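You operate a simulated robot arm through the tools that you are given. There is no shell and no other tool. Be economical: measure what you need, move in short steps, check, and stop when the job is done.

You are at the controls of a simulated two-armed robot. One attempt, no reset.

JOB
Set the tester up for pouches and test the foil pouch.
Fine: move the white pin to hole two while the tester is off, then switch on, stand the pouch in the slot, shut the clamp and pull the lever once.

The check looks at the end state, three seconds after you hand in, the way a careful person would. Anything else that was tipped, shoved, dropped, spilled or broken makes it a failure.

ROBOT AND FRAMES
Two 7-joint arms with two-finger parallel grippers on one trunk, on a base that drives. Base frame: it is fixed to the floor where the robot stands at the start and does not move with it; the origin is under the middle of the robot, x ahead of it, y to its left, z up. Units: mm, degrees, N and s.
The left shoulder is at the start at [60, 147, 543], the right one opposite. With the tool pointing down near the work surface each hand reaches from about 100 to 660 mm from the robot's upright axis, wherever it stands, measured 20 degrees to its own side. Places, roughly: clamp knob [600, -100, 900]; hole one [700, 0, 900]; hole two [700, -100, 900]; pull lever [600, 100, 1000]; tester slot [600, 0, 800]; tester switch [700, -100, 800]. Payload 3.43 kg a hand.
The TCP of each hand is the grasp point between the finger pads, 30 mm short of the fingertips. In the tool frame z runs along the fingers and y along their closing line. The gripper opens to 94 mm. The fingers are 28 mm wide and 10 mm thick; the gripper's body (50 by 96 mm) begins 55 mm behind the TCP.
Orientation is that of the tool frame in the base frame, as a unit quaternion [w, x, y, z]. With the fingers straight down and closing along the base's y, the tool's x points along the base's -x, its y along +y and its z along -z.

CONTROLS
- The arms move only by the tool arm_command. It takes "left_moves", "right_moves" or both (then of equal length, played together; a hand with none holds still); each is a list of rows, each a list of 2 entries, a list of its own where there are three numbers: the shift along the base's x, y, z in cm, then the turn, a rotation vector about the base's x, y, z in degrees. In form: [[[tx, ty, tz], [rx, ry, rz]], ...]. A call has 1 to 10 rows; each row is the pose to reach, as a shift and turn from the pose commanded when the call began. "left_claw" and "right_claw" are, for a hand that has rows, the finger opening in cm, from 0 to 9.4, set as the call begins (left out, the last holds). A row lasts 0.2 s, in which the tool goes at most 50 mm and 8.6 degrees; a call with a longer step from one row to the next is refused whole, and so is a gripper value outside its range. A pose out of reach is approached as far as the arm can. The call stops where the force on the tool passes 90 N (or 10 N more than at its start, if that is more) or the arm is blocked; 0.2 s more then pass. Each finger travels about 72 mm/s and halts on what it meets, pressing with about 22 N; the grip force reading is that of the motor and also rises with nothing between the fingers. The clock runs only during rows and for 0.2 s after the last one: add rows that repeat a pose to give the fingers time. It gives the time, the measured TCP pose, the force on the tool (base axes), the opening and the grip force at its end, in the units of the frame above (readings bear some noise), with the torque about the TCP (base axes, N m) and any sound that the robot's microphone picked up.
- Cameras (640 x 400 px; columns grow to the right, rows downward): "scene" is now at [64.9, -20.5, 1193.3]; the picture's right is [-0.17, -0.99, 0.00], its down [-0.47, 0.08, -0.88] and it looks along [0.86, -0.15, -0.48] (base axes); focal length 249 px, centre (320, 200). "left" rides on the left gripper at [76, -14, -103] in its tool frame; the picture's right is [0.18, 0.98, 0.00], its down [-0.75, 0.14, -0.64] and it looks along [-0.63, 0.12, 0.77] (tool axes); focal length 243 px, centre (320, 200). "right" rides on the right gripper at [76, 14, -103] in its tool frame; the picture's right is [-0.18, 0.98, 0.00], its down [-0.75, -0.14, -0.64] and it looks along [-0.63, -0.12, 0.77] (tool axes); focal length 243 px, centre (320, 200).
- camera(camera): a new picture of that camera. It takes no simulated time.
- move_column(by): slides the trunk up (or, below 0, down) by that many mm; the arms and the scene camera ride with it, the base frame stays. It gives what a move gives, with no picture.
- steer(legs): drives the robot by 1 to 6 legs, each [ahead, left, turn to the left] in mm, mm and degrees, along the robot's own axes; the way and the turn of a leg run together, so that a leg with both is an arc; at most 1500 mm and 180 degrees a leg. The arms and the cameras ride along, it lands a little off, and it stops where it bumps. It gives what a move gives.
- turn_head(pan, tilt): turns the head with the scene camera to pan (to the left, within 86 degrees either way) and tilt (down, from -29 to 69), counted from straight ahead of the robot. It gives what a move gives.
- pixel_to_xyz(camera, pixels): there is no depth. For up to 12 entries [column, row, z] of the newest picture of that camera ("zoom" is the newest enlarged one), the place [x, y] in the base frame at which the ray of that pixel passes the height z, good to about 3 mm, but the place of the scene camera against the robot may be out by one fixed shift of up to 12 mm in any direction. It takes no simulated time.
- enlarge(camera, box): a new picture of the part [left, top, right, bottom] of that camera's present view, enlarged. It takes no simulated time.
- hand_in(): hands the job in; it is judged then, once.

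Work in short steps. Measure before you move; look again where a grasp or a placing could have gone wrong, and mend it. You have 80 turns and 70 pictures in all, those below and enlarged ones among them. Open the grippers and draw the arms clear of the work before you hand the job in, unless the task says otherwise; then end with one line.

The tools are called as a command line: name --argument value ..., lists and objects as JSON in quotes. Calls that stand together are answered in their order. arm_command: Moves the arms, as the interface text tells. Its arguments: {"type":"object","properties":{"left_moves":{"type":"array"},"left_claw":{"type":"number"},"right_moves":{"type":"array"},"right_claw":{"type":"number"}},"required":[]} The other tools are called the same way: move_column (by) slides the trunk up or down; steer (legs) drives the base; turn_head (pan, tilt) turns the head that bears the scene camera; camera (camera) takes a picture; pixel_to_xyz (camera, pixels) gives the place at which the rays of pixels pass given heights; enlarge (camera, box) takes an enlarged picture of a part of a camera's view; hand_in () hands the job in.

At the start:

```text
t: 0.0
left_tcp_pos: [297.8, 92.8, 999.7]
left_tcp_rot: [0.001, 0.0, 1.0, -0.001]
left_wrist_force: [-0.8, 0.3, 0.1]
left_ft_torque: [-0.02, 0.0, -0.01]
left_grip_width: 94.1
left_grip_force: 0.1
right_tcp_pos: [329.2, -191.7, 999.1]
right_tcp_rot: [0.001, 0.0, 1.0, 0.0]
right_wrist_force: [0.0, 0.0, -0.3]
right_ft_torque: [0.01, -0.02, -0.02]
right_grip_width: 93.7
right_grip_force: 0.0
trunk travel left (down, up): [-250.0, 0.0]
robot x, y, heading: [0.3, 3.7, -0.1]
head pan, tilt: [-9.6, 28.7]
```

scene: 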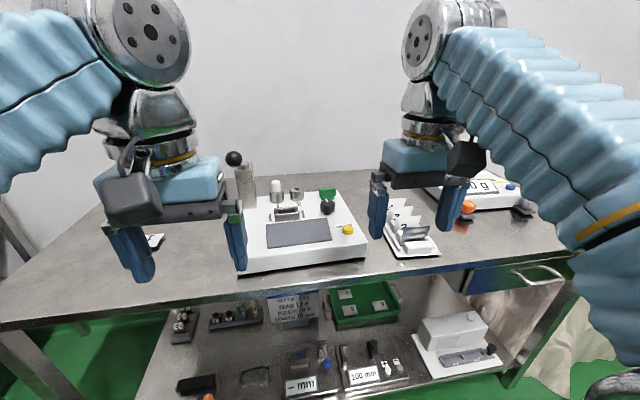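
right: 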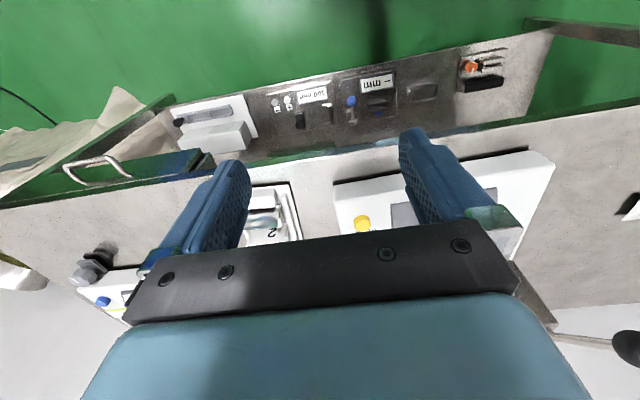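
left: 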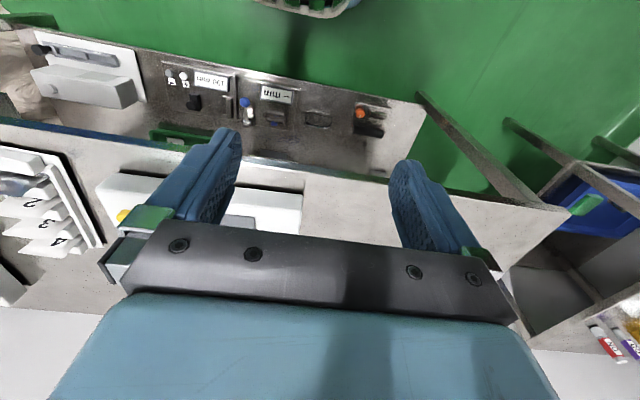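

The scene shows the tester at about px (300,230) with a rack of pouches on its right. I enlarge the tester and its surroundings.

enlarge --camera "scene" --box '[220, 140, 380, 280]'

enlarge --camera "scene" --box '[360, 150, 560, 275]'

enlarge --camera "scene" --box '[160, 270, 520, 400]'

```text
2.86 times, centred on (300, 210) of scene
```

zoom: 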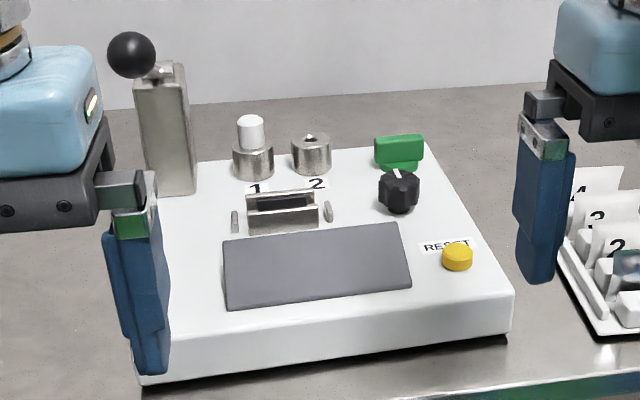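

```text
3.20 times, centred on (460, 212) of scene
```

zoom: 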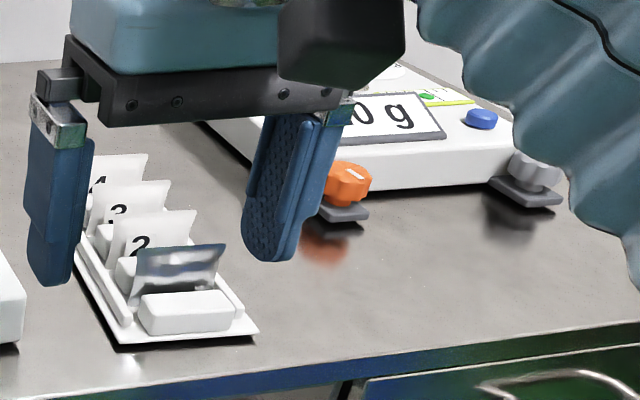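

```text
1.78 times, centred on (340, 335) of scene
```

zoom: 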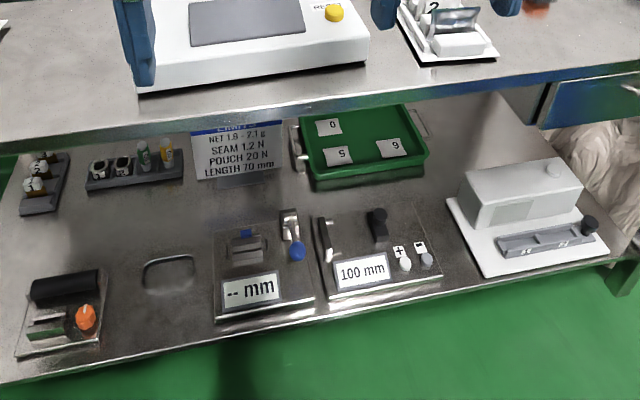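

I measure key places in the scene picture: the tester corners, rack and table edge.

pixel_to_xyz --camera "scene" --pixels '[[282, 185, 850], [297, 193, 850], [328, 207, 850], [327, 190, 850], [347, 229, 830], [290, 210, 820], [240, 262, 820], [364, 250, 820], [234, 158, 1000], [300, 285, 760], [411, 235, 790], [300, 232, 820]]'

enlarge --camera "right" --box '[200, 140, 560, 300]'

enlarge --camera "left" --box '[0, 120, 310, 290]'

```text
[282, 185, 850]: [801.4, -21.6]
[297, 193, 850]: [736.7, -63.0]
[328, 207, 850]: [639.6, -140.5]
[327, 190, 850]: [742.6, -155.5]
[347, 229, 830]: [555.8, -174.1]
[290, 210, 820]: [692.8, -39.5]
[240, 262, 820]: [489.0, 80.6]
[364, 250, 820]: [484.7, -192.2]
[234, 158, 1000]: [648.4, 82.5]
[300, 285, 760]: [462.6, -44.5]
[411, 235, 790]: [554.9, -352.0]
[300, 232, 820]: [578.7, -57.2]
```

```text
1.78 times, centred on (380, 220) of right
```

zoom: 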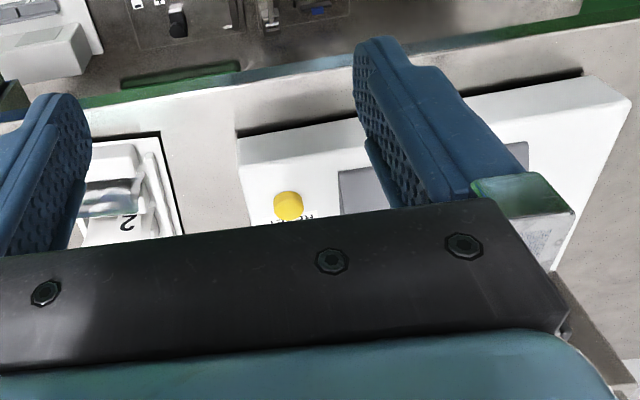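

```text
2.06 times, centred on (155, 205) of left
```

zoom: 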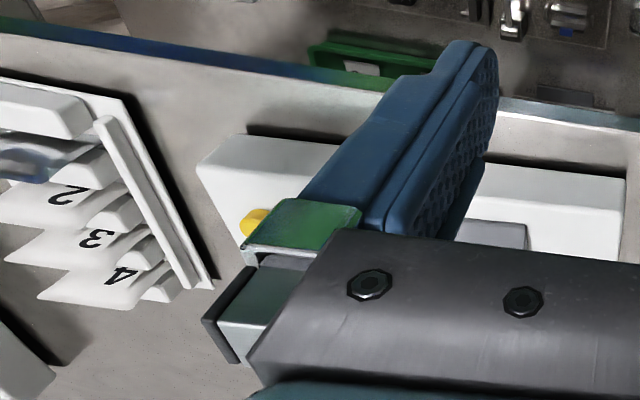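

The holes are near x≈750, so the robot must stand nearer. First I draw both arms aside for a clear view.

arm_command --left_moves '[[[-2, 4, 0], [0, 0, 0]], [[-4, 8, 0], [0, 0, 0]], [[-6, 12, 0], [0, 0, 0]], [[-8, 16, 0], [0, 0, 0]]]' --right_moves '[[[-3, -4, 0], [0, 0, 0]], [[-6, -8, 0], [0, 0, 0]], [[-8, -12, 0], [0, 0, 0]], [[-8, -16, 0], [0, 0, 0]]]'

camera --camera "scene"

enlarge --camera "scene" --box '[220, 130, 460, 280]'

```text
t: 1.0
left_tcp_pos: [235.9, 216.2, 987.2]
left_tcp_rot: [0.001, 0.0, 1.0, -0.001]
left_wrist_force: [0.2, -0.3, 1.1]
left_ft_torque: [-0.03, 0.02, 0.02]
left_grip_width: 94.2
left_grip_force: 0.1
left hand out of reach, approached as far as the arm can: row 2, 3, 4
right_tcp_pos: [250.4, -351.5, 1000.9]
right_tcp_rot: [0.002, 0.0, 1.0, 0.0]
right_wrist_force: [0.5, 0.2, 0.3]
right_ft_torque: [-0.02, 0.0, 0.02]
right_grip_width: 93.9
right_grip_force: 0.1
trunk travel left (down, up): [-250.0, 0.0]
robot x, y, heading: [1.6, -0.2, -0.0]
head pan, tilt: [-9.6, 28.7]
```

```text
61 pictures are left
```

scene: 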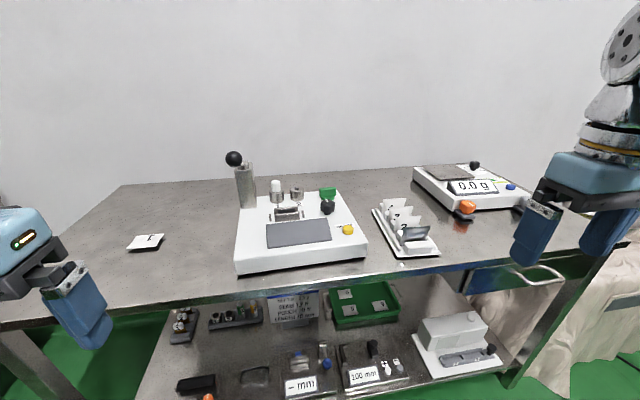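

```text
2.67 times, centred on (340, 205) of scene
```

zoom: 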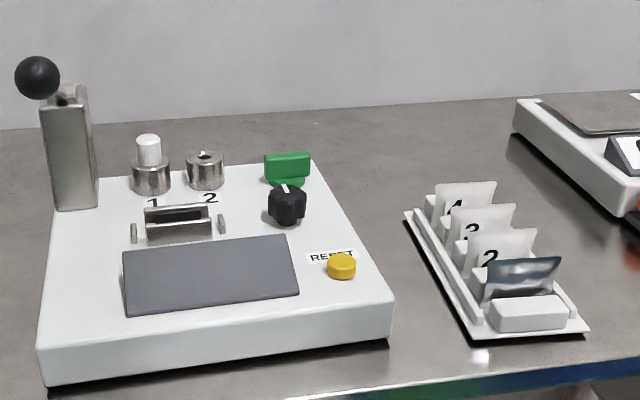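

The view is clear: the pin stands in hole 1, screen off, foil pouch in the rack's front place. I check the shelf edge and table edge before driving nearer.

pixel_to_xyz --camera "scene" --pixels '[[505, 378, 300], [505, 378, 400], [510, 270, 760], [300, 290, 760], [510, 385, 0], [62, 320, 957], [98, 345, 957]]'

turn_head --pan 0 --tilt 60

camera --camera "scene"

```text
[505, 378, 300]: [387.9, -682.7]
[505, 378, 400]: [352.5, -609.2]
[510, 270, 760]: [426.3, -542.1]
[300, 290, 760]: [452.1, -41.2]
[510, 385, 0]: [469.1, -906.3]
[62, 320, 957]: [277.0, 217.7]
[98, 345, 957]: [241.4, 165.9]
```

```text
t: 2.0
left_tcp_pos: [236.1, 216.6, 987.5]
left_tcp_rot: [0.0, 0.001, 1.0, -0.002]
left_wrist_force: [0.0, -0.5, 0.3]
left_ft_torque: [0.02, -0.01, 0.01]
left_grip_width: 94.2
left_grip_force: 0.1
right_tcp_pos: [249.9, -350.8, 1000.0]
right_tcp_rot: [0.001, 0.001, 1.0, 0.0]
right_wrist_force: [0.7, -0.5, 0.3]
right_ft_torque: [0.0, 0.02, 0.02]
right_grip_width: 94.1
right_grip_force: 0.2
trunk travel left (down, up): [-250.0, 0.0]
robot x, y, heading: [-1.1, -3.1, -0.0]
head pan, tilt: [0.0, 60.0]
```

```text
59 pictures are left
```

scene: 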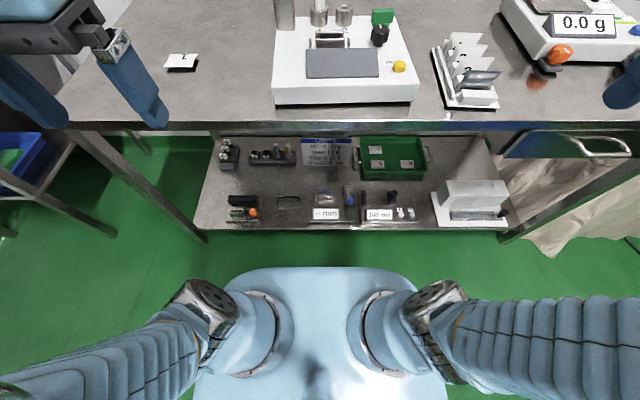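

I gauge the gap between the blue body front (row 267) and the shelf edge (row 230).

pixel_to_xyz --camera "scene" --pixels '[[330, 267, 500], [330, 267, 350], [330, 230, 300], [330, 230, 200], [330, 125, 760], [505, 242, 0], [208, 242, 0]]'

```text
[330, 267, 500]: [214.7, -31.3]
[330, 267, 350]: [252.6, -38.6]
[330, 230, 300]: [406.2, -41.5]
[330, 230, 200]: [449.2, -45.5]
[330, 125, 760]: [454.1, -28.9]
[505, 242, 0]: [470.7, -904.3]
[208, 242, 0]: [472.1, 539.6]
```

There is around 200 mm of room; I drive 140 mm ahead.

steer --legs '[[140, 0, 0]]'

turn_head --pan -8 --tilt 40

camera --camera "scene"

enlarge --camera "scene" --box '[220, 90, 400, 260]'

```text
t: 3.3
left_tcp_pos: [377.2, 217.3, 987.7]
left_tcp_rot: [0.001, 0.0, 1.0, 0.0]
left_wrist_force: [-0.9, -0.3, 0.4]
left_ft_torque: [-0.01, -0.02, -0.02]
left_grip_width: 93.9
left_grip_force: 0.1
right_tcp_pos: [391.1, -351.5, 999.1]
right_tcp_rot: [0.0, 0.0, 1.0, 0.0]
right_wrist_force: [-0.2, -0.5, 0.4]
right_ft_torque: [0.03, 0.01, 0.02]
right_grip_width: 94.3
right_grip_force: 0.0
trunk travel left (down, up): [-250.0, 0.0]
robot x, y, heading: [141.1, 2.1, 0.1]
head pan, tilt: [0.0, 60.0]
```

```text
t: 4.1
left_tcp_pos: [378.2, 215.1, 987.9]
left_tcp_rot: [0.002, 0.0, 1.0, -0.001]
left_wrist_force: [-0.4, 0.6, 0.0]
left_ft_torque: [-0.02, 0.0, -0.02]
left_grip_width: 94.2
left_grip_force: 0.0
right_tcp_pos: [391.3, -351.6, 998.7]
right_tcp_rot: [0.001, 0.0, 1.0, -0.001]
right_wrist_force: [-0.3, -0.5, -0.1]
right_ft_torque: [0.0, 0.02, 0.0]
right_grip_width: 93.8
right_grip_force: 0.1
trunk travel left (down, up): [-250.0, 0.0]
robot x, y, heading: [140.0, -0.8, 0.2]
head pan, tilt: [-8.0, 40.0]
```

```text
58 pictures are left
```

scene: 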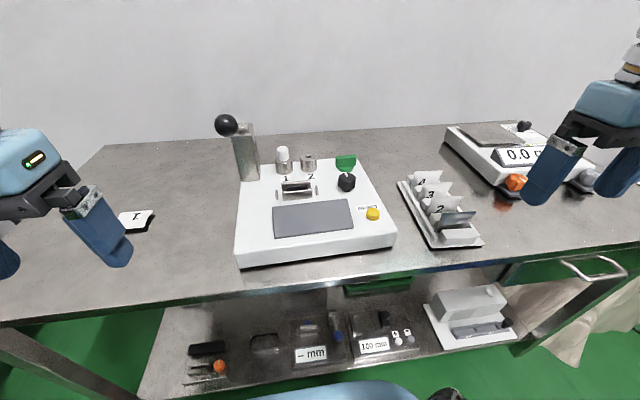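

```text
2.35 times, centred on (310, 175) of scene
```

zoom: 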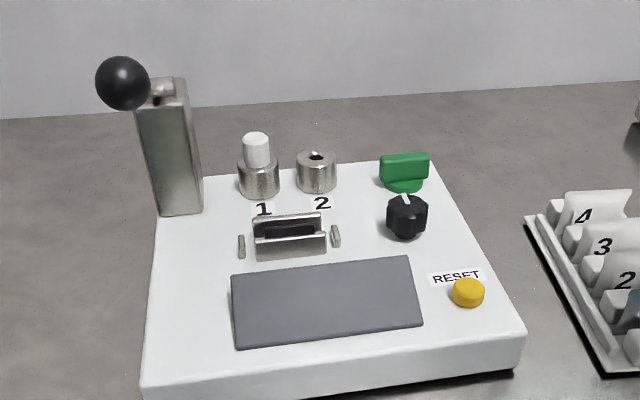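

Next a close look with the right-hand camera from above the tester; heights around there stay under 970 except the lever at y≈85, so I move the right hand to about (700,-130,1000).

arm_command --right_moves '[[[4, 2.7, 0], [0, 0, 0]], [[8, 5.4, 0], [0, 0, 0]], [[12, 8.1, 0], [0, 0, 0]], [[16, 10.8, 0], [0, 0, 0]], [[20, 13.5, 0], [0, 0, 0]], [[24, 16.2, 0], [0, 0, 0]], [[28, 19, 0], [0, 0, 0]], [[31, 22, 0], [0, 0, 0]]]'

camera --camera "right"

camera --camera "scene"

```text
t: 5.9
left_tcp_pos: [377.2, 215.1, 988.5]
left_tcp_rot: [0.002, 0.0, 1.0, -0.001]
left_wrist_force: [-0.3, 0.0, -0.2]
left_ft_torque: [0.01, 0.0, 0.06]
left_grip_width: 93.7
left_grip_force: 0.1
right_tcp_pos: [643.0, -147.5, 953.5]
right_tcp_rot: [0.002, 0.001, 1.0, 0.001]
right_wrist_force: [0.1, 0.0, 0.2]
right_ft_torque: [0.0, -0.01, 0.05]
right_grip_width: 94.1
right_grip_force: 0.0
right hand out of reach, approached as far as the arm can: row 4, 5, 6, 7, 8
trunk travel left (down, up): [-250.0, 0.0]
robot x, y, heading: [141.0, -1.0, -0.1]
head pan, tilt: [-8.0, 40.0]
```

```text
56 pictures are left
```

right: 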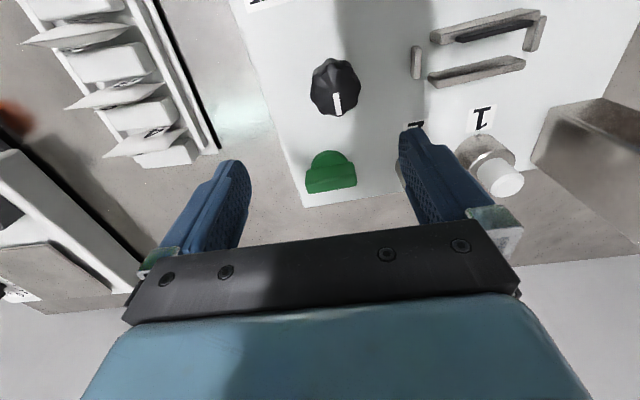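

```text
55 pictures are left
```

scene: 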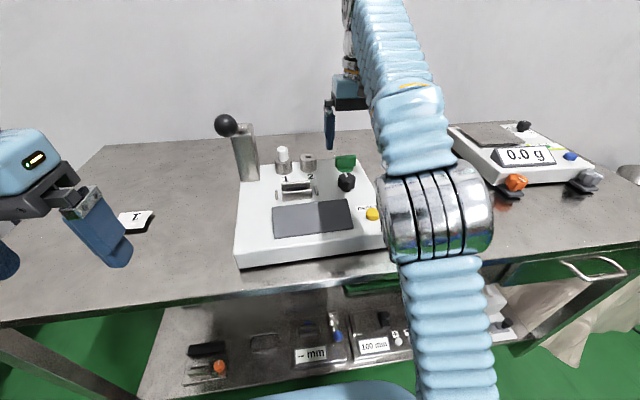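

The hand stopped at (643,-147,953). I enlarge the picture and measure the knob, switch, pin and slot.

enlarge --camera "right" --box '[280, 0, 580, 215]'

pixel_to_xyz --camera "right" --pixels '[[335, 85, 840], [335, 85, 860], [330, 165, 830], [330, 175, 850], [500, 180, 880], [487, 160, 850], [478, 25, 840], [478, 72, 840], [305, 205, 820], [484, 118, 820], [414, 128, 820]]'

```text
1.86 times, centred on (430, 108) of right
```

zoom: 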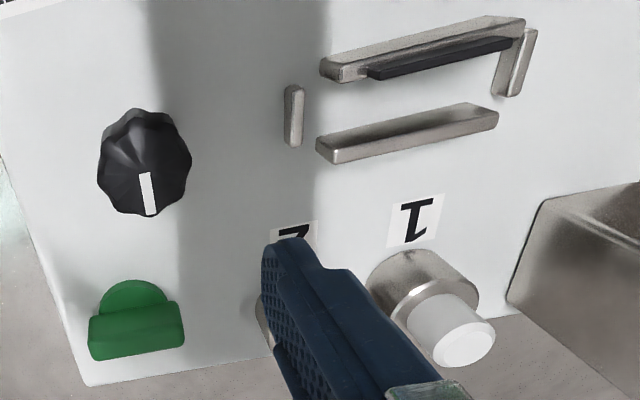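

```text
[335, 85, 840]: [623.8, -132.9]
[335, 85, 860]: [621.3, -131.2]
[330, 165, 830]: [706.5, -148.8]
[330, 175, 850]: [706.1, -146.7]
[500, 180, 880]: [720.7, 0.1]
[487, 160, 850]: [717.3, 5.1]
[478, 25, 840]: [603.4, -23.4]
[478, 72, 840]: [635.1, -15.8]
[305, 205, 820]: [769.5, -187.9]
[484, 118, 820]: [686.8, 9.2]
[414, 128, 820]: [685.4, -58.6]
```

I take a second view from x≈600, y≈-75 for parallax and to uncover hole 2.

arm_command --right_moves '[[[-3.5, 0, 0], [0, 0, 0]], [[-7, 2, 0], [0, 0, 0]], [[-10, 5, 0], [0, 0, 0]]]'

camera --camera "right"

enlarge --camera "right" --box '[200, 60, 520, 240]'

```text
t: 6.7
left_tcp_pos: [378.3, 216.2, 987.4]
left_tcp_rot: [0.001, 0.0, 1.0, 0.0]
left_wrist_force: [1.2, 0.8, 0.0]
left_ft_torque: [-0.02, -0.01, 0.0]
left_grip_width: 94.0
left_grip_force: 0.0
right_tcp_pos: [545.5, -96.0, 953.7]
right_tcp_rot: [0.001, 0.001, 1.0, 0.001]
right_wrist_force: [0.0, 0.5, 0.2]
right_ft_torque: [0.01, 0.0, 0.03]
right_grip_width: 94.1
right_grip_force: 0.1
trunk travel left (down, up): [-250.0, 0.0]
robot x, y, heading: [141.5, -1.2, -0.3]
head pan, tilt: [-8.0, 40.0]
```

```text
53 pictures are left
```

right: 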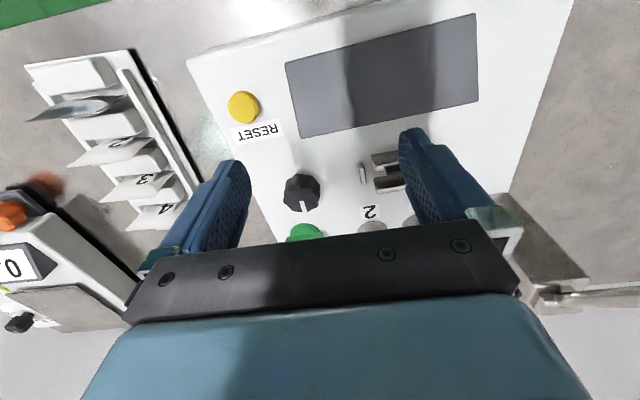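

```text
2.00 times, centred on (360, 150) of right
```

zoom: 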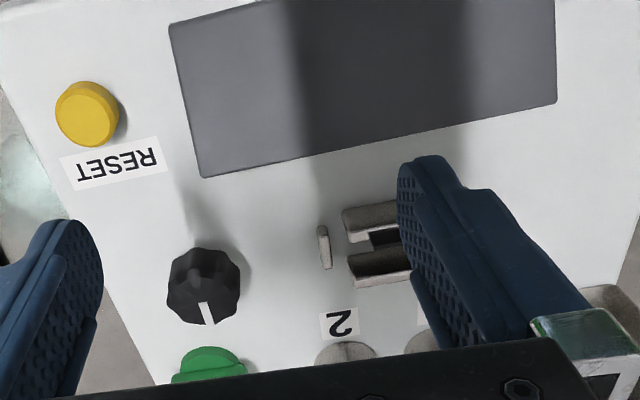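

Triangulating the two views: knob top about (620,-131,867), guides' tops z≈838, slot centre about (619,-22). For the pin at about (715,0) I pitch the right hand forward 30° to gain reach and look at it between the fingers.

arm_command --right_moves '[[[2.5, 1.5, 0], [0, -8, 0]], [[5, 3, 0], [0, -16, 0]], [[8, 4.5, -0.5], [0, -24, 0]], [[10, 6.1, -1], [0, -30, 0]]]'

camera --camera "right"

enlarge --camera "scene" --box '[200, 90, 400, 230]'

```text
t: 7.7
left_tcp_pos: [378.4, 215.8, 987.4]
left_tcp_rot: [0.002, -0.001, 1.0, -0.001]
left_wrist_force: [0.7, -0.1, 0.9]
left_ft_torque: [-0.01, -0.02, -0.02]
left_grip_width: 93.9
left_grip_force: 0.1
right_tcp_pos: [646.3, -35.5, 943.6]
right_tcp_rot: [0.26, 0.001, 0.966, 0.0]
right_wrist_force: [0.8, 0.4, 0.4]
right_ft_torque: [0.0, 0.02, -0.02]
right_grip_width: 94.4
right_grip_force: 0.1
trunk travel left (down, up): [-250.0, 0.0]
robot x, y, heading: [143.0, -0.5, -0.1]
head pan, tilt: [-8.0, 40.0]
```

```text
51 pictures are left
```

right: 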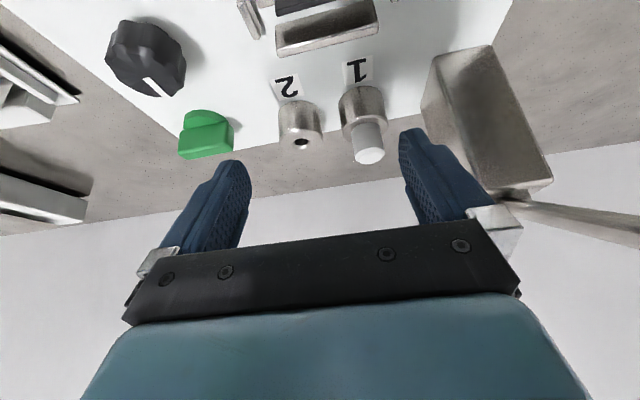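

```text
2.86 times, centred on (300, 160) of scene
```

zoom: 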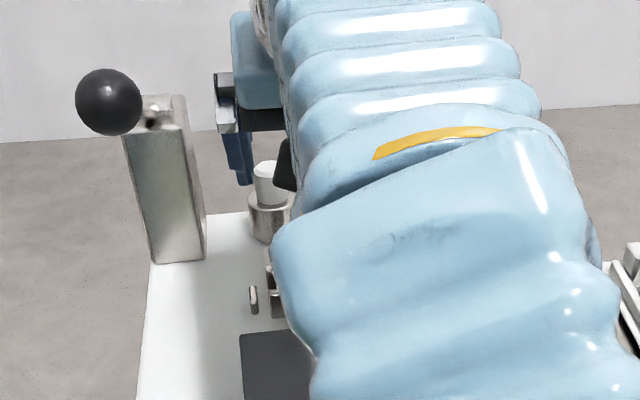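

Triangulation gives pin top ≈ (714,-2,893), boss tops z≈867, hole two ≈ (714,-57,867), panel z≈832, lever column from y≈62. I narrow the fingers to 40 mm and go up behind and above the pin.

arm_command --right_moves '[[[0, 3.35, 0], [0, 0, 0]], [[0, 3.35, 0], [0, 0, 0]], [[4.4, 3.35, -0.9], [0, 0, 0]], [[4.4, 3.35, -0.9], [0, 0, 0]]]' --right_claw 4.0

camera --camera "right"

enlarge --camera "right" --box '[100, 20, 500, 250]'

```text
t: 8.7
left_tcp_pos: [377.8, 215.8, 987.4]
left_tcp_rot: [0.0, 0.0, 1.0, -0.002]
left_wrist_force: [-0.4, -0.4, -0.1]
left_ft_torque: [0.01, 0.04, -0.01]
left_grip_width: 93.7
left_grip_force: 0.0
right_tcp_pos: [689.8, -3.2, 932.0]
right_tcp_rot: [0.259, 0.0, 0.966, 0.001]
right_wrist_force: [0.5, 0.6, -0.7]
right_ft_torque: [-0.03, 0.02, 0.0]
right_grip_width: 39.9
right_grip_force: 0.0
trunk travel left (down, up): [-250.0, 0.0]
robot x, y, heading: [141.0, 0.1, 0.1]
head pan, tilt: [-8.0, 40.0]
```

```text
49 pictures are left
```

right: 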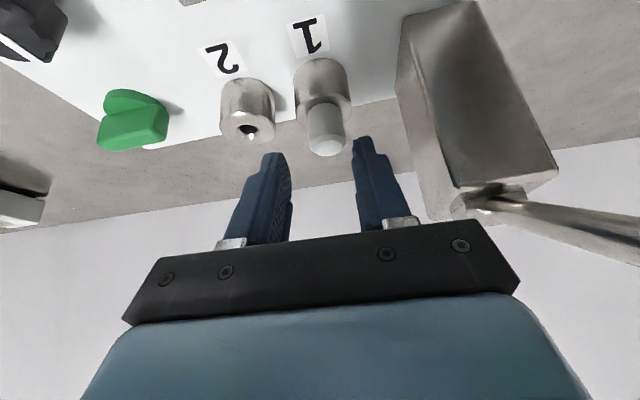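

```text
1.60 times, centred on (300, 135) of right
```

zoom: 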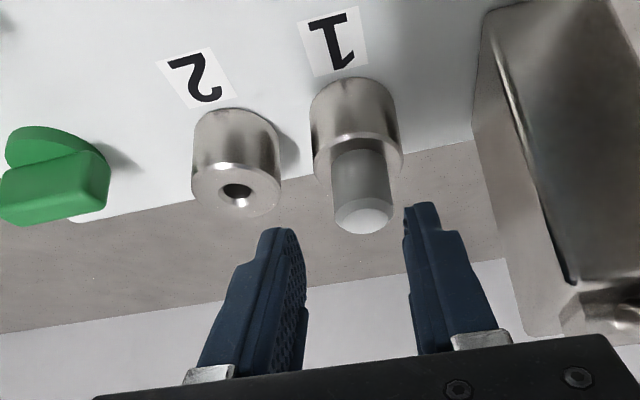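

Pin sits between and just ahead of the fingers. I get exact rays for pin top (328,146) and hole two (261,130).

pixel_to_xyz --camera "right" --pixels '[[328, 146, 893], [328, 146, 885], [261, 129, 867], [261, 129, 860], [255, 84, 832], [323, 101, 867], [323, 78, 832], [133, 120, 855]]'

```text
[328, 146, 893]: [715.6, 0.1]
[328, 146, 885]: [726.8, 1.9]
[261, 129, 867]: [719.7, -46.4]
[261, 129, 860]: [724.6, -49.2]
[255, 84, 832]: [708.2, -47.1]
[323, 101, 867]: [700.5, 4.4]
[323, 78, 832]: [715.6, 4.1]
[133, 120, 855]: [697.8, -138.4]
```

Pin centre ≈ (715,1). I advance so the fingertips straddle the cap, staying above the boss.

arm_command --right_moves '[[[0.4, 0.4, -1], [0, 0, 0]], [[0.9, 0.4, -2], [0, 0, 0]], [[1.3, 0.4, -2.9], [0, 0, 0]], [[1.3, 0.4, -2.9], [0, 0, 0]]]'

enlarge --camera "right" --box '[160, 20, 480, 240]'

```text
t: 9.7
left_tcp_pos: [376.7, 216.5, 987.4]
left_tcp_rot: [0.001, -0.001, 1.0, 0.0]
left_wrist_force: [0.2, -0.6, -0.4]
left_ft_torque: [0.01, 0.0, -0.01]
left_grip_width: 94.3
left_grip_force: 0.0
right_tcp_pos: [701.2, 1.9, 904.8]
right_tcp_rot: [0.259, 0.0, 0.966, 0.0]
right_wrist_force: [0.2, -0.7, -0.8]
right_ft_torque: [-0.01, -0.03, -0.02]
right_grip_width: 39.9
right_grip_force: 0.1
trunk travel left (down, up): [-250.0, 0.0]
robot x, y, heading: [141.4, 0.5, -0.3]
head pan, tilt: [-8.0, 40.0]
```

```text
1.82 times, centred on (320, 130) of right
```

zoom: 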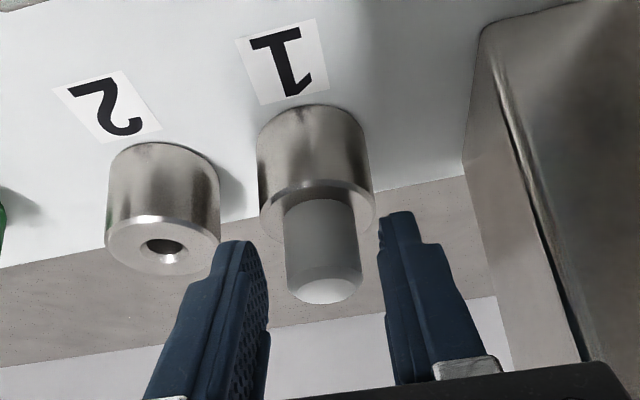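

The cap is centred between the tips; I close.

arm_command --right_moves '[[[0, 0, 0], [0, 0, 0]], [[0, 0, 0], [0, 0, 0]], [[0, 0, 0], [0, 0, 0]]]' --right_claw 0

enlarge --camera "right" --box '[160, 20, 480, 240]'

```text
t: 10.5
left_tcp_pos: [376.7, 216.4, 988.1]
left_tcp_rot: [0.001, 0.001, 1.0, -0.001]
left_wrist_force: [0.1, 1.0, -0.1]
left_ft_torque: [-0.03, 0.01, 0.0]
left_grip_width: 94.2
left_grip_force: 0.0
right_tcp_pos: [702.3, 1.5, 904.2]
right_tcp_rot: [0.259, 0.001, 0.966, -0.001]
right_wrist_force: [-0.5, -0.1, -0.1]
right_ft_torque: [-0.06, 0.0, -0.02]
right_grip_width: 24.3
right_grip_force: 22.1
trunk travel left (down, up): [-250.0, 0.0]
robot x, y, heading: [142.9, 0.6, -0.5]
head pan, tilt: [-8.0, 40.0]
```

```text
1.82 times, centred on (320, 130) of right
```

zoom: 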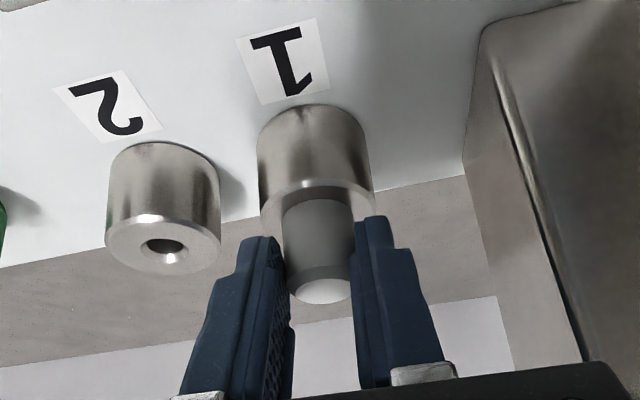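

Grip holds at 24 mm. Before lifting, I measure both bosses in this same view to get the spacing.

pixel_to_xyz --camera "zoom" --pixels '[[163, 244, 867], [163, 244, 870], [318, 208, 867], [105, 240, 867], [221, 240, 867], [260, 208, 867], [375, 208, 867], [322, 292, 893], [100, 105, 832], [283, 60, 832]]'

```text
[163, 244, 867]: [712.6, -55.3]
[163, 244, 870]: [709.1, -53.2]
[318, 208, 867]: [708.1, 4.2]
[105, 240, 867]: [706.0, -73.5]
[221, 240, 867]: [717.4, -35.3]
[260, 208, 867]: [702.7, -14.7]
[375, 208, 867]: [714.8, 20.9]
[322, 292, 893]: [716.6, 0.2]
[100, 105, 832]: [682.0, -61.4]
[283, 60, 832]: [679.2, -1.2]
```

Spacing about 57–60 mm. I lift the pin straight up 35 mm first and check.

arm_command --right_moves '[[[0, 0, 0.8], [0, 0, 0]], [[0, 0, 1.7], [0, 0, 0]], [[0, 0, 2.6], [0, 0, 0]], [[0, 0, 3.5], [0, 0, 0]]]'

enlarge --camera "right" --box '[160, 20, 480, 240]'

```text
t: 11.5
left_tcp_pos: [378.6, 215.7, 987.4]
left_tcp_rot: [0.001, -0.001, 1.0, -0.001]
left_wrist_force: [-0.5, -0.1, 0.2]
left_ft_torque: [0.01, -0.03, 0.0]
left_grip_width: 93.8
left_grip_force: 0.1
right_tcp_pos: [702.4, 2.3, 940.2]
right_tcp_rot: [0.26, 0.002, 0.966, -0.001]
right_wrist_force: [0.1, -0.1, -0.3]
right_ft_torque: [0.01, 0.0, 0.01]
right_grip_width: 24.4
right_grip_force: 22.2
trunk travel left (down, up): [-250.0, 0.0]
robot x, y, heading: [139.6, 2.9, 0.1]
head pan, tilt: [-8.0, 40.0]
```

```text
1.82 times, centred on (320, 130) of right
```

zoom: 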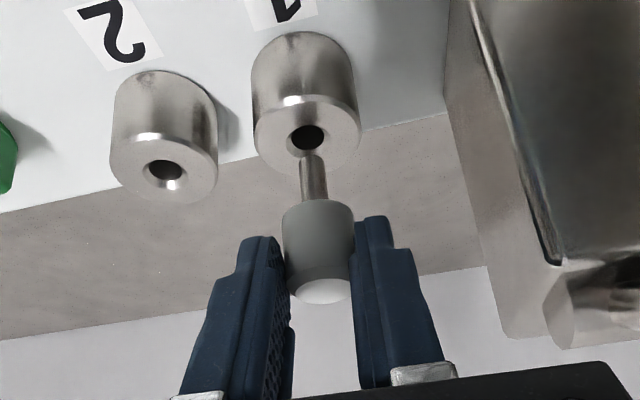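

The pin is out of hole 1 and both holes are visible at zoom (307,137) and (165,170). I measure the shift between them.

pixel_to_xyz --camera "zoom" --pixels '[[307, 137, 867], [165, 170, 867], [307, 137, 862], [165, 170, 862], [305, 128, 867], [164, 160, 867], [311, 157, 870], [311, 157, 875]]'

```text
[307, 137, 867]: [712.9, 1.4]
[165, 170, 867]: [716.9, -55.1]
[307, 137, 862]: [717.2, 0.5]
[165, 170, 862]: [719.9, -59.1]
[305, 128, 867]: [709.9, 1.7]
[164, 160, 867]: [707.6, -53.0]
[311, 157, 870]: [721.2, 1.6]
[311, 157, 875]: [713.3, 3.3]
```

I raise 10 mm more, shift 57 mm to the right, and look.

arm_command --right_moves '[[[0, 0, 1], [0, 0, 0]], [[0, -3, 1], [0, 0, 0]], [[0, -5.7, 1], [0, 0, 0]], [[0, -5.7, 0.2], [0, 0, 0]]]'

enlarge --camera "right" --box '[220, 50, 420, 190]'

```text
t: 12.5
left_tcp_pos: [377.6, 215.0, 987.2]
left_tcp_rot: [0.001, 0.0, 1.0, -0.001]
left_wrist_force: [0.2, 0.3, 0.9]
left_ft_torque: [0.02, -0.02, 0.02]
left_grip_width: 94.3
left_grip_force: 0.1
right_tcp_pos: [700.9, -52.3, 942.4]
right_tcp_rot: [0.259, 0.001, 0.966, 0.001]
right_wrist_force: [0.0, 0.3, -1.3]
right_ft_torque: [-0.03, 0.01, -0.03]
right_grip_width: 24.2
right_grip_force: 22.4
trunk travel left (down, up): [-250.0, 0.0]
robot x, y, heading: [144.4, -0.2, 0.3]
head pan, tilt: [-8.0, 40.0]
```

```text
2.86 times, centred on (320, 120) of right
```

zoom: 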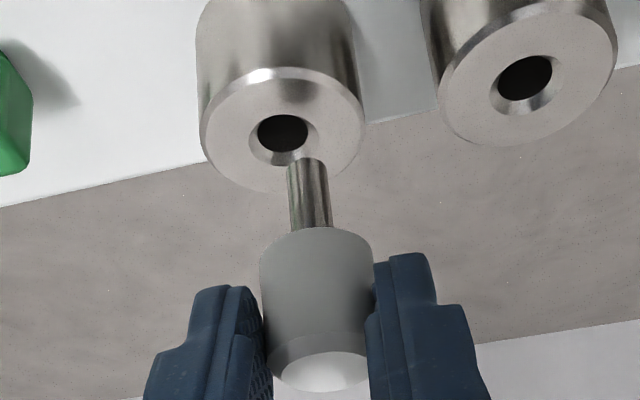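

The stem sits right of hole two by about 5 px (~4 mm); I shift 3.5 mm further to -y and look again.

arm_command --right_moves '[[[0, -0.35, 0], [0, 0, 0]], [[0, -0.35, 0], [0, 0, 0]]]'

enlarge --camera "right" --box '[220, 50, 420, 190]'

```text
t: 13.1
left_tcp_pos: [377.4, 216.1, 987.4]
left_tcp_rot: [0.001, 0.0, 1.0, -0.001]
left_wrist_force: [-0.5, -0.4, -0.1]
left_ft_torque: [0.03, -0.01, -0.01]
left_grip_width: 93.7
left_grip_force: 0.1
right_tcp_pos: [700.5, -57.1, 943.2]
right_tcp_rot: [0.26, 0.002, 0.966, 0.0]
right_wrist_force: [0.4, 0.7, 0.2]
right_ft_torque: [0.04, -0.02, -0.03]
right_grip_width: 24.4
right_grip_force: 22.3
trunk travel left (down, up): [-250.0, 0.0]
robot x, y, heading: [144.1, -2.1, -0.2]
head pan, tilt: [-8.0, 40.0]
```

```text
2.86 times, centred on (320, 120) of right
```

zoom: 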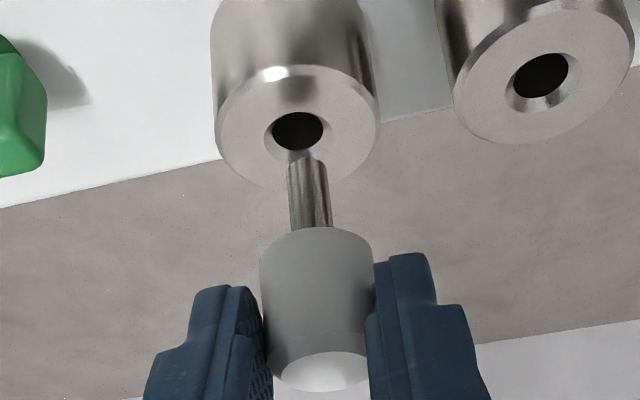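

Nearly aligned; I shift 1 mm more and lower 8 mm so the tip comes to the countersink, then check.

arm_command --right_moves '[[[0, -0.1, 0], [0, 0, 0]], [[0, -0.1, -0.4], [0, 0, 0]], [[0, -0.1, -0.8], [0, 0, 0]]]'

enlarge --camera "right" --box '[220, 50, 420, 190]'

```text
t: 13.9
left_tcp_pos: [378.2, 216.2, 987.7]
left_tcp_rot: [0.001, 0.0, 1.0, -0.001]
left_wrist_force: [-0.3, 0.6, 0.6]
left_ft_torque: [-0.01, 0.02, -0.01]
left_grip_width: 93.9
left_grip_force: 0.0
right_tcp_pos: [701.2, -59.4, 933.3]
right_tcp_rot: [0.26, 0.001, 0.966, 0.0]
right_wrist_force: [-0.6, 0.1, 0.2]
right_ft_torque: [0.0, 0.02, -0.01]
right_grip_width: 24.1
right_grip_force: 22.7
trunk travel left (down, up): [-250.0, 0.0]
robot x, y, heading: [143.4, 0.1, 0.0]
head pan, tilt: [-8.0, 40.0]
```

```text
2.86 times, centred on (320, 120) of right
```

zoom: 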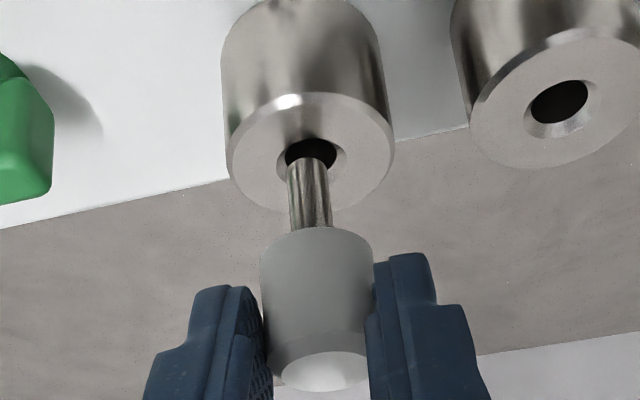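

Tip is 2–3 mm above the boss and about 1 mm to the left of the hole centre; I nudge +1 mm in y and lower 4 mm, watching force.

arm_command --right_moves '[[[0, 0.1, 0], [0, 0, 0]], [[0, 0.1, -0.2], [0, 0, 0]], [[0, 0.1, -0.4], [0, 0, 0]]]'

enlarge --camera "right" --box '[220, 50, 420, 190]'

```text
t: 14.7
left_tcp_pos: [378.4, 215.9, 987.5]
left_tcp_rot: [0.0, 0.0, 1.0, -0.001]
left_wrist_force: [-0.5, 0.2, 0.5]
left_ft_torque: [0.02, 0.02, 0.01]
left_grip_width: 94.0
left_grip_force: 0.0
right_tcp_pos: [701.3, -58.6, 929.1]
right_tcp_rot: [0.259, 0.0, 0.966, 0.0]
right_wrist_force: [0.4, 0.3, 1.1]
right_ft_torque: [-0.02, 0.0, 0.02]
right_grip_width: 24.6
right_grip_force: 22.3
trunk travel left (down, up): [-250.0, 0.0]
robot x, y, heading: [138.6, 0.9, 0.0]
head pan, tilt: [-8.0, 40.0]
```

```text
2.86 times, centred on (320, 120) of right
```

zoom: 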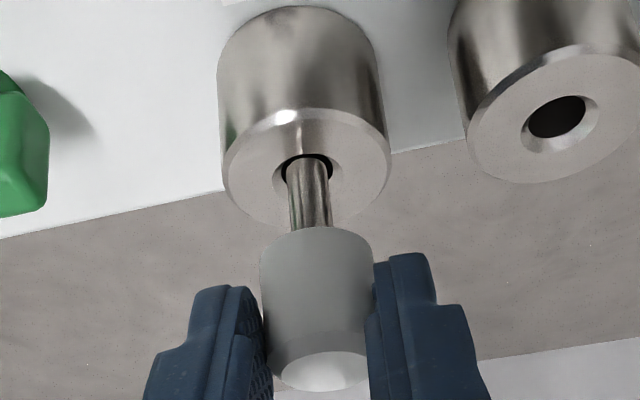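

The tip is in the hole mouth with no contact force; I lower 10 mm more.

arm_command --right_moves '[[[0, 0, -0.25], [0, 0, 0]], [[0, 0, -0.5], [0, 0, 0]], [[0, 0, -0.75], [0, 0, 0]], [[0, 0, -1.0], [0, 0, 0]]]'

enlarge --camera "right" --box '[220, 50, 420, 190]'

```text
t: 15.7
left_tcp_pos: [376.5, 216.2, 988.0]
left_tcp_rot: [0.002, 0.0, 1.0, -0.001]
left_wrist_force: [0.3, -0.1, 0.8]
left_ft_torque: [0.03, -0.04, -0.03]
left_grip_width: 94.2
left_grip_force: 0.1
right_tcp_pos: [699.8, -57.0, 921.4]
right_tcp_rot: [0.26, 0.0, 0.966, 0.001]
right_wrist_force: [4.0, 1.6, 19.8]
right_ft_torque: [0.26, -0.52, 0.09]
right_grip_width: 24.3
right_grip_force: 22.0
trunk travel left (down, up): [-250.0, 0.0]
robot x, y, heading: [142.8, -0.2, -0.1]
head pan, tilt: [-8.0, 40.0]
```

```text
2.86 times, centred on (320, 120) of right
```

zoom: 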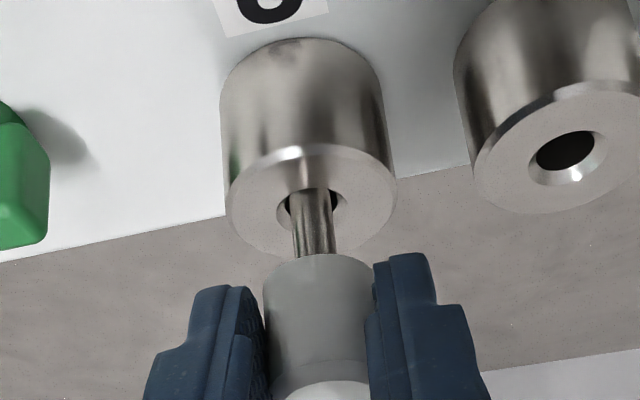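

Contact: 20 N up with +x push and the pin slid up ~8 mm in the grip; the tip is on the near side of the countersink. I raise 3 mm, move 2.5 mm ahead and look.

arm_command --right_moves '[[[0, 0, 0.4], [0, 0, 0]], [[0.25, 0, 0.4], [0, 0, 0]], [[0.25, 0, 0.4], [0, 0, 0]]]'

enlarge --camera "right" --box '[270, 90, 370, 160]'

```text
t: 16.5
left_tcp_pos: [377.6, 217.3, 987.6]
left_tcp_rot: [0.001, 0.001, 1.0, 0.0]
left_wrist_force: [-0.1, 0.9, -0.3]
left_ft_torque: [0.02, -0.03, -0.01]
left_grip_width: 94.2
left_grip_force: 0.1
right_tcp_pos: [703.3, -58.3, 924.0]
right_tcp_rot: [0.259, 0.001, 0.966, 0.0]
right_wrist_force: [0.1, 0.4, -0.7]
right_ft_torque: [0.01, 0.02, 0.01]
right_grip_width: 24.5
right_grip_force: 21.6
trunk travel left (down, up): [-250.0, 0.0]
robot x, y, heading: [140.1, -0.7, -0.2]
head pan, tilt: [-8.0, 40.0]
```

```text
5.71 times, centred on (320, 125) of right
```

zoom: 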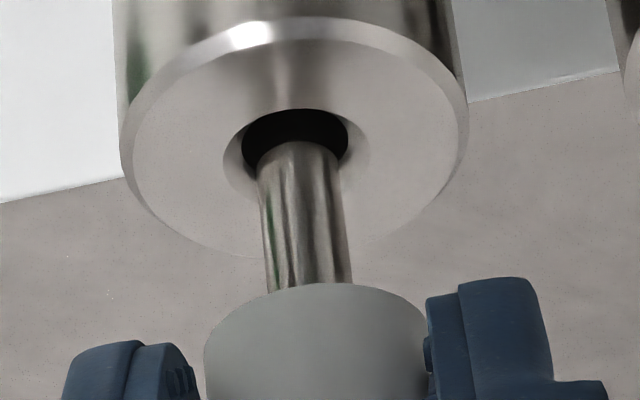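

Laterally centred (stem 297 vs hole 296). I lower 6 mm with a check on force.

arm_command --right_moves '[[[0, 0, -0.2], [0, 0, 0]], [[0, 0, -0.4], [0, 0, 0]], [[0, 0, -0.6], [0, 0, 0]]]'

enlarge --camera "right" --box '[270, 90, 370, 160]'

```text
t: 17.3
left_tcp_pos: [376.7, 216.5, 986.8]
left_tcp_rot: [0.001, 0.0, 1.0, -0.001]
left_wrist_force: [0.4, -0.2, -0.5]
left_ft_torque: [0.01, 0.04, 0.0]
left_grip_width: 93.9
left_grip_force: 0.0
right_tcp_pos: [704.2, -57.4, 917.9]
right_tcp_rot: [0.26, 0.0, 0.966, 0.0]
right_wrist_force: [0.4, -0.3, -0.4]
right_ft_torque: [0.02, -0.01, 0.0]
right_grip_width: 23.9
right_grip_force: 21.9
trunk travel left (down, up): [-250.0, 0.0]
robot x, y, heading: [142.8, -2.3, -0.2]
head pan, tilt: [-8.0, 40.0]
```

```text
5.71 times, centred on (320, 125) of right
```

zoom: 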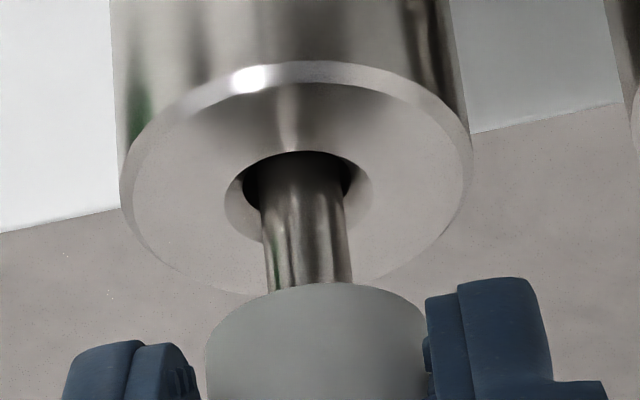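

The stem is entering freely. I lower 14 mm more (fingertips then still above the boss).

arm_command --right_moves '[[[0, 0, -0.35], [0, 0, 0]], [[0, 0, -0.7], [0, 0, 0]], [[0, 0, -1.05], [0, 0, 0]], [[0, 0, -1.4], [0, 0, 0]]]'

enlarge --camera "right" --box '[220, 50, 420, 190]'

```text
t: 18.3
left_tcp_pos: [377.7, 216.1, 987.3]
left_tcp_rot: [0.001, 0.0, 1.0, -0.001]
left_wrist_force: [-0.1, 0.5, -0.8]
left_ft_torque: [0.02, 0.03, 0.01]
left_grip_width: 94.0
left_grip_force: 0.0
right_tcp_pos: [703.5, -58.0, 902.6]
right_tcp_rot: [0.26, 0.001, 0.966, 0.0]
right_wrist_force: [0.3, 0.1, 0.3]
right_ft_torque: [0.0, 0.03, -0.03]
right_grip_width: 24.2
right_grip_force: 21.4
trunk travel left (down, up): [-250.0, 0.0]
robot x, y, heading: [141.9, 2.3, -0.2]
head pan, tilt: [-8.0, 40.0]
```

```text
2.86 times, centred on (320, 120) of right
```

zoom: 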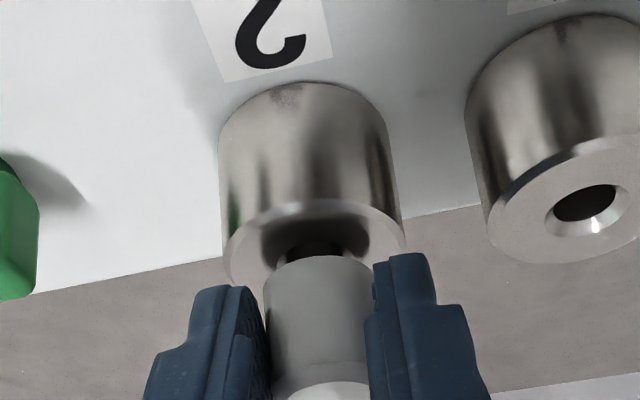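

Only a few millimetres remain; I open slightly so the pin can drop, then look.

arm_command --right_moves '[[[0, 0, 0], [0, 0, 0]], [[0, 0, 0], [0, 0, 0]]]' --right_claw 4.2

enlarge --camera "right" --box '[220, 50, 420, 190]'

```text
t: 18.9
left_tcp_pos: [377.4, 216.2, 987.5]
left_tcp_rot: [0.001, 0.0, 1.0, -0.001]
left_wrist_force: [-0.2, -0.6, 0.2]
left_ft_torque: [0.0, 0.02, 0.0]
left_grip_width: 93.9
left_grip_force: 0.0
right_tcp_pos: [704.0, -57.4, 903.5]
right_tcp_rot: [0.259, 0.001, 0.966, -0.001]
right_wrist_force: [0.2, -0.2, -0.3]
right_ft_torque: [0.02, -0.02, -0.01]
right_grip_width: 42.0
right_grip_force: 0.0
trunk travel left (down, up): [-250.0, 0.0]
robot x, y, heading: [145.6, 0.5, -0.5]
head pan, tilt: [-8.0, 40.0]
```

```text
2.86 times, centred on (320, 120) of right
```

zoom: 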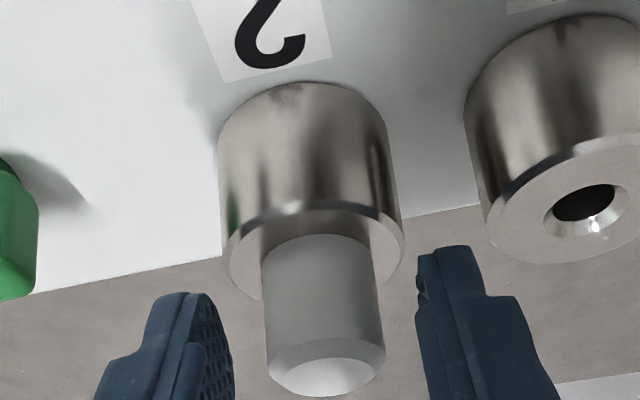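

Seated in hole two. I lift the hand off and bring it above and behind the green switch for a look.

arm_command --right_moves '[[[-0.5, 0, 1.5], [0, 0, 0]], [[-1.5, 0, 3.5], [0, 0, 0]], [[-2, -3, 3.5], [0, 0, 0]], [[-2, -6, 3.5], [0, 0, 0]], [[-2, -9, 3.5], [0, 0, 0]]]' --right_claw 6

camera --camera "right"

enlarge --camera "right" --box '[220, 20, 440, 180]'

```text
t: 20.1
left_tcp_pos: [377.8, 215.5, 987.1]
left_tcp_rot: [0.001, 0.001, 1.0, -0.001]
left_wrist_force: [0.4, 0.1, 1.0]
left_ft_torque: [-0.02, 0.01, -0.01]
left_grip_width: 94.2
left_grip_force: 0.1
right_tcp_pos: [682.1, -146.5, 938.6]
right_tcp_rot: [0.26, 0.001, 0.966, 0.0]
right_wrist_force: [0.3, 0.3, 0.3]
right_ft_torque: [-0.05, -0.02, 0.01]
right_grip_width: 59.8
right_grip_force: 0.1
trunk travel left (down, up): [-250.0, 0.0]
robot x, y, heading: [144.1, -3.4, -0.2]
head pan, tilt: [-8.0, 40.0]
```

```text
35 pictures are left
```

right: 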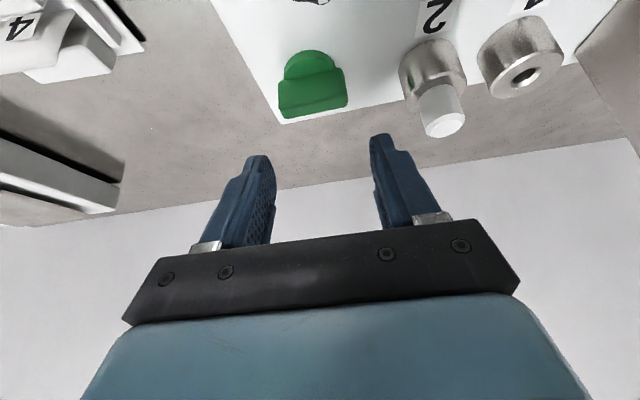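

```text
2.50 times, centred on (330, 100) of right
```

zoom: 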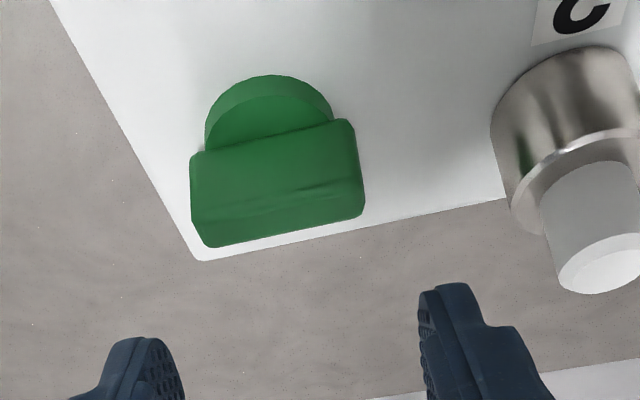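

The switch is a rotary bar along y. I measure its top in this view and straighten the hand upright while backing to x≈640.

pixel_to_xyz --camera "zoom" --pixels '[[205, 245, 861], [362, 215, 861], [192, 210, 861], [362, 180, 861], [268, 78, 840], [205, 130, 838], [335, 110, 838], [198, 258, 832]]'

arm_command --right_moves '[[[-1, 0, 0.5], [0, 8, 0]], [[-2, 0, 0.5], [0, 16, 0]], [[-3, 0, 0.5], [0, 24, 0]], [[-4, 0, 0.5], [0, 30, 0]]]' --right_claw 5

```text
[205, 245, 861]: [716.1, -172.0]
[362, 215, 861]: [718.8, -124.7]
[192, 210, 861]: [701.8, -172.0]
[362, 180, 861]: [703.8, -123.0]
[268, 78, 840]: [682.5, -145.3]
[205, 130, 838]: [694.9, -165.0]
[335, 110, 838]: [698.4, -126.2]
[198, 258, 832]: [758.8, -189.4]
```

```text
t: 21.1
left_tcp_pos: [376.6, 215.8, 988.1]
left_tcp_rot: [0.001, -0.001, 1.0, 0.0]
left_wrist_force: [0.1, -0.3, 0.1]
left_ft_torque: [0.01, 0.02, 0.03]
left_grip_width: 93.9
left_grip_force: 0.1
right_tcp_pos: [642.9, -147.6, 944.7]
right_tcp_rot: [0.0, -0.001, 1.0, 0.0]
right_wrist_force: [0.5, -0.2, -0.3]
right_ft_torque: [0.0, -0.02, -0.01]
right_grip_width: 49.9
right_grip_force: 0.0
trunk travel left (down, up): [-250.0, 0.0]
robot x, y, heading: [141.9, -0.7, -0.3]
head pan, tilt: [-8.0, 40.0]
```

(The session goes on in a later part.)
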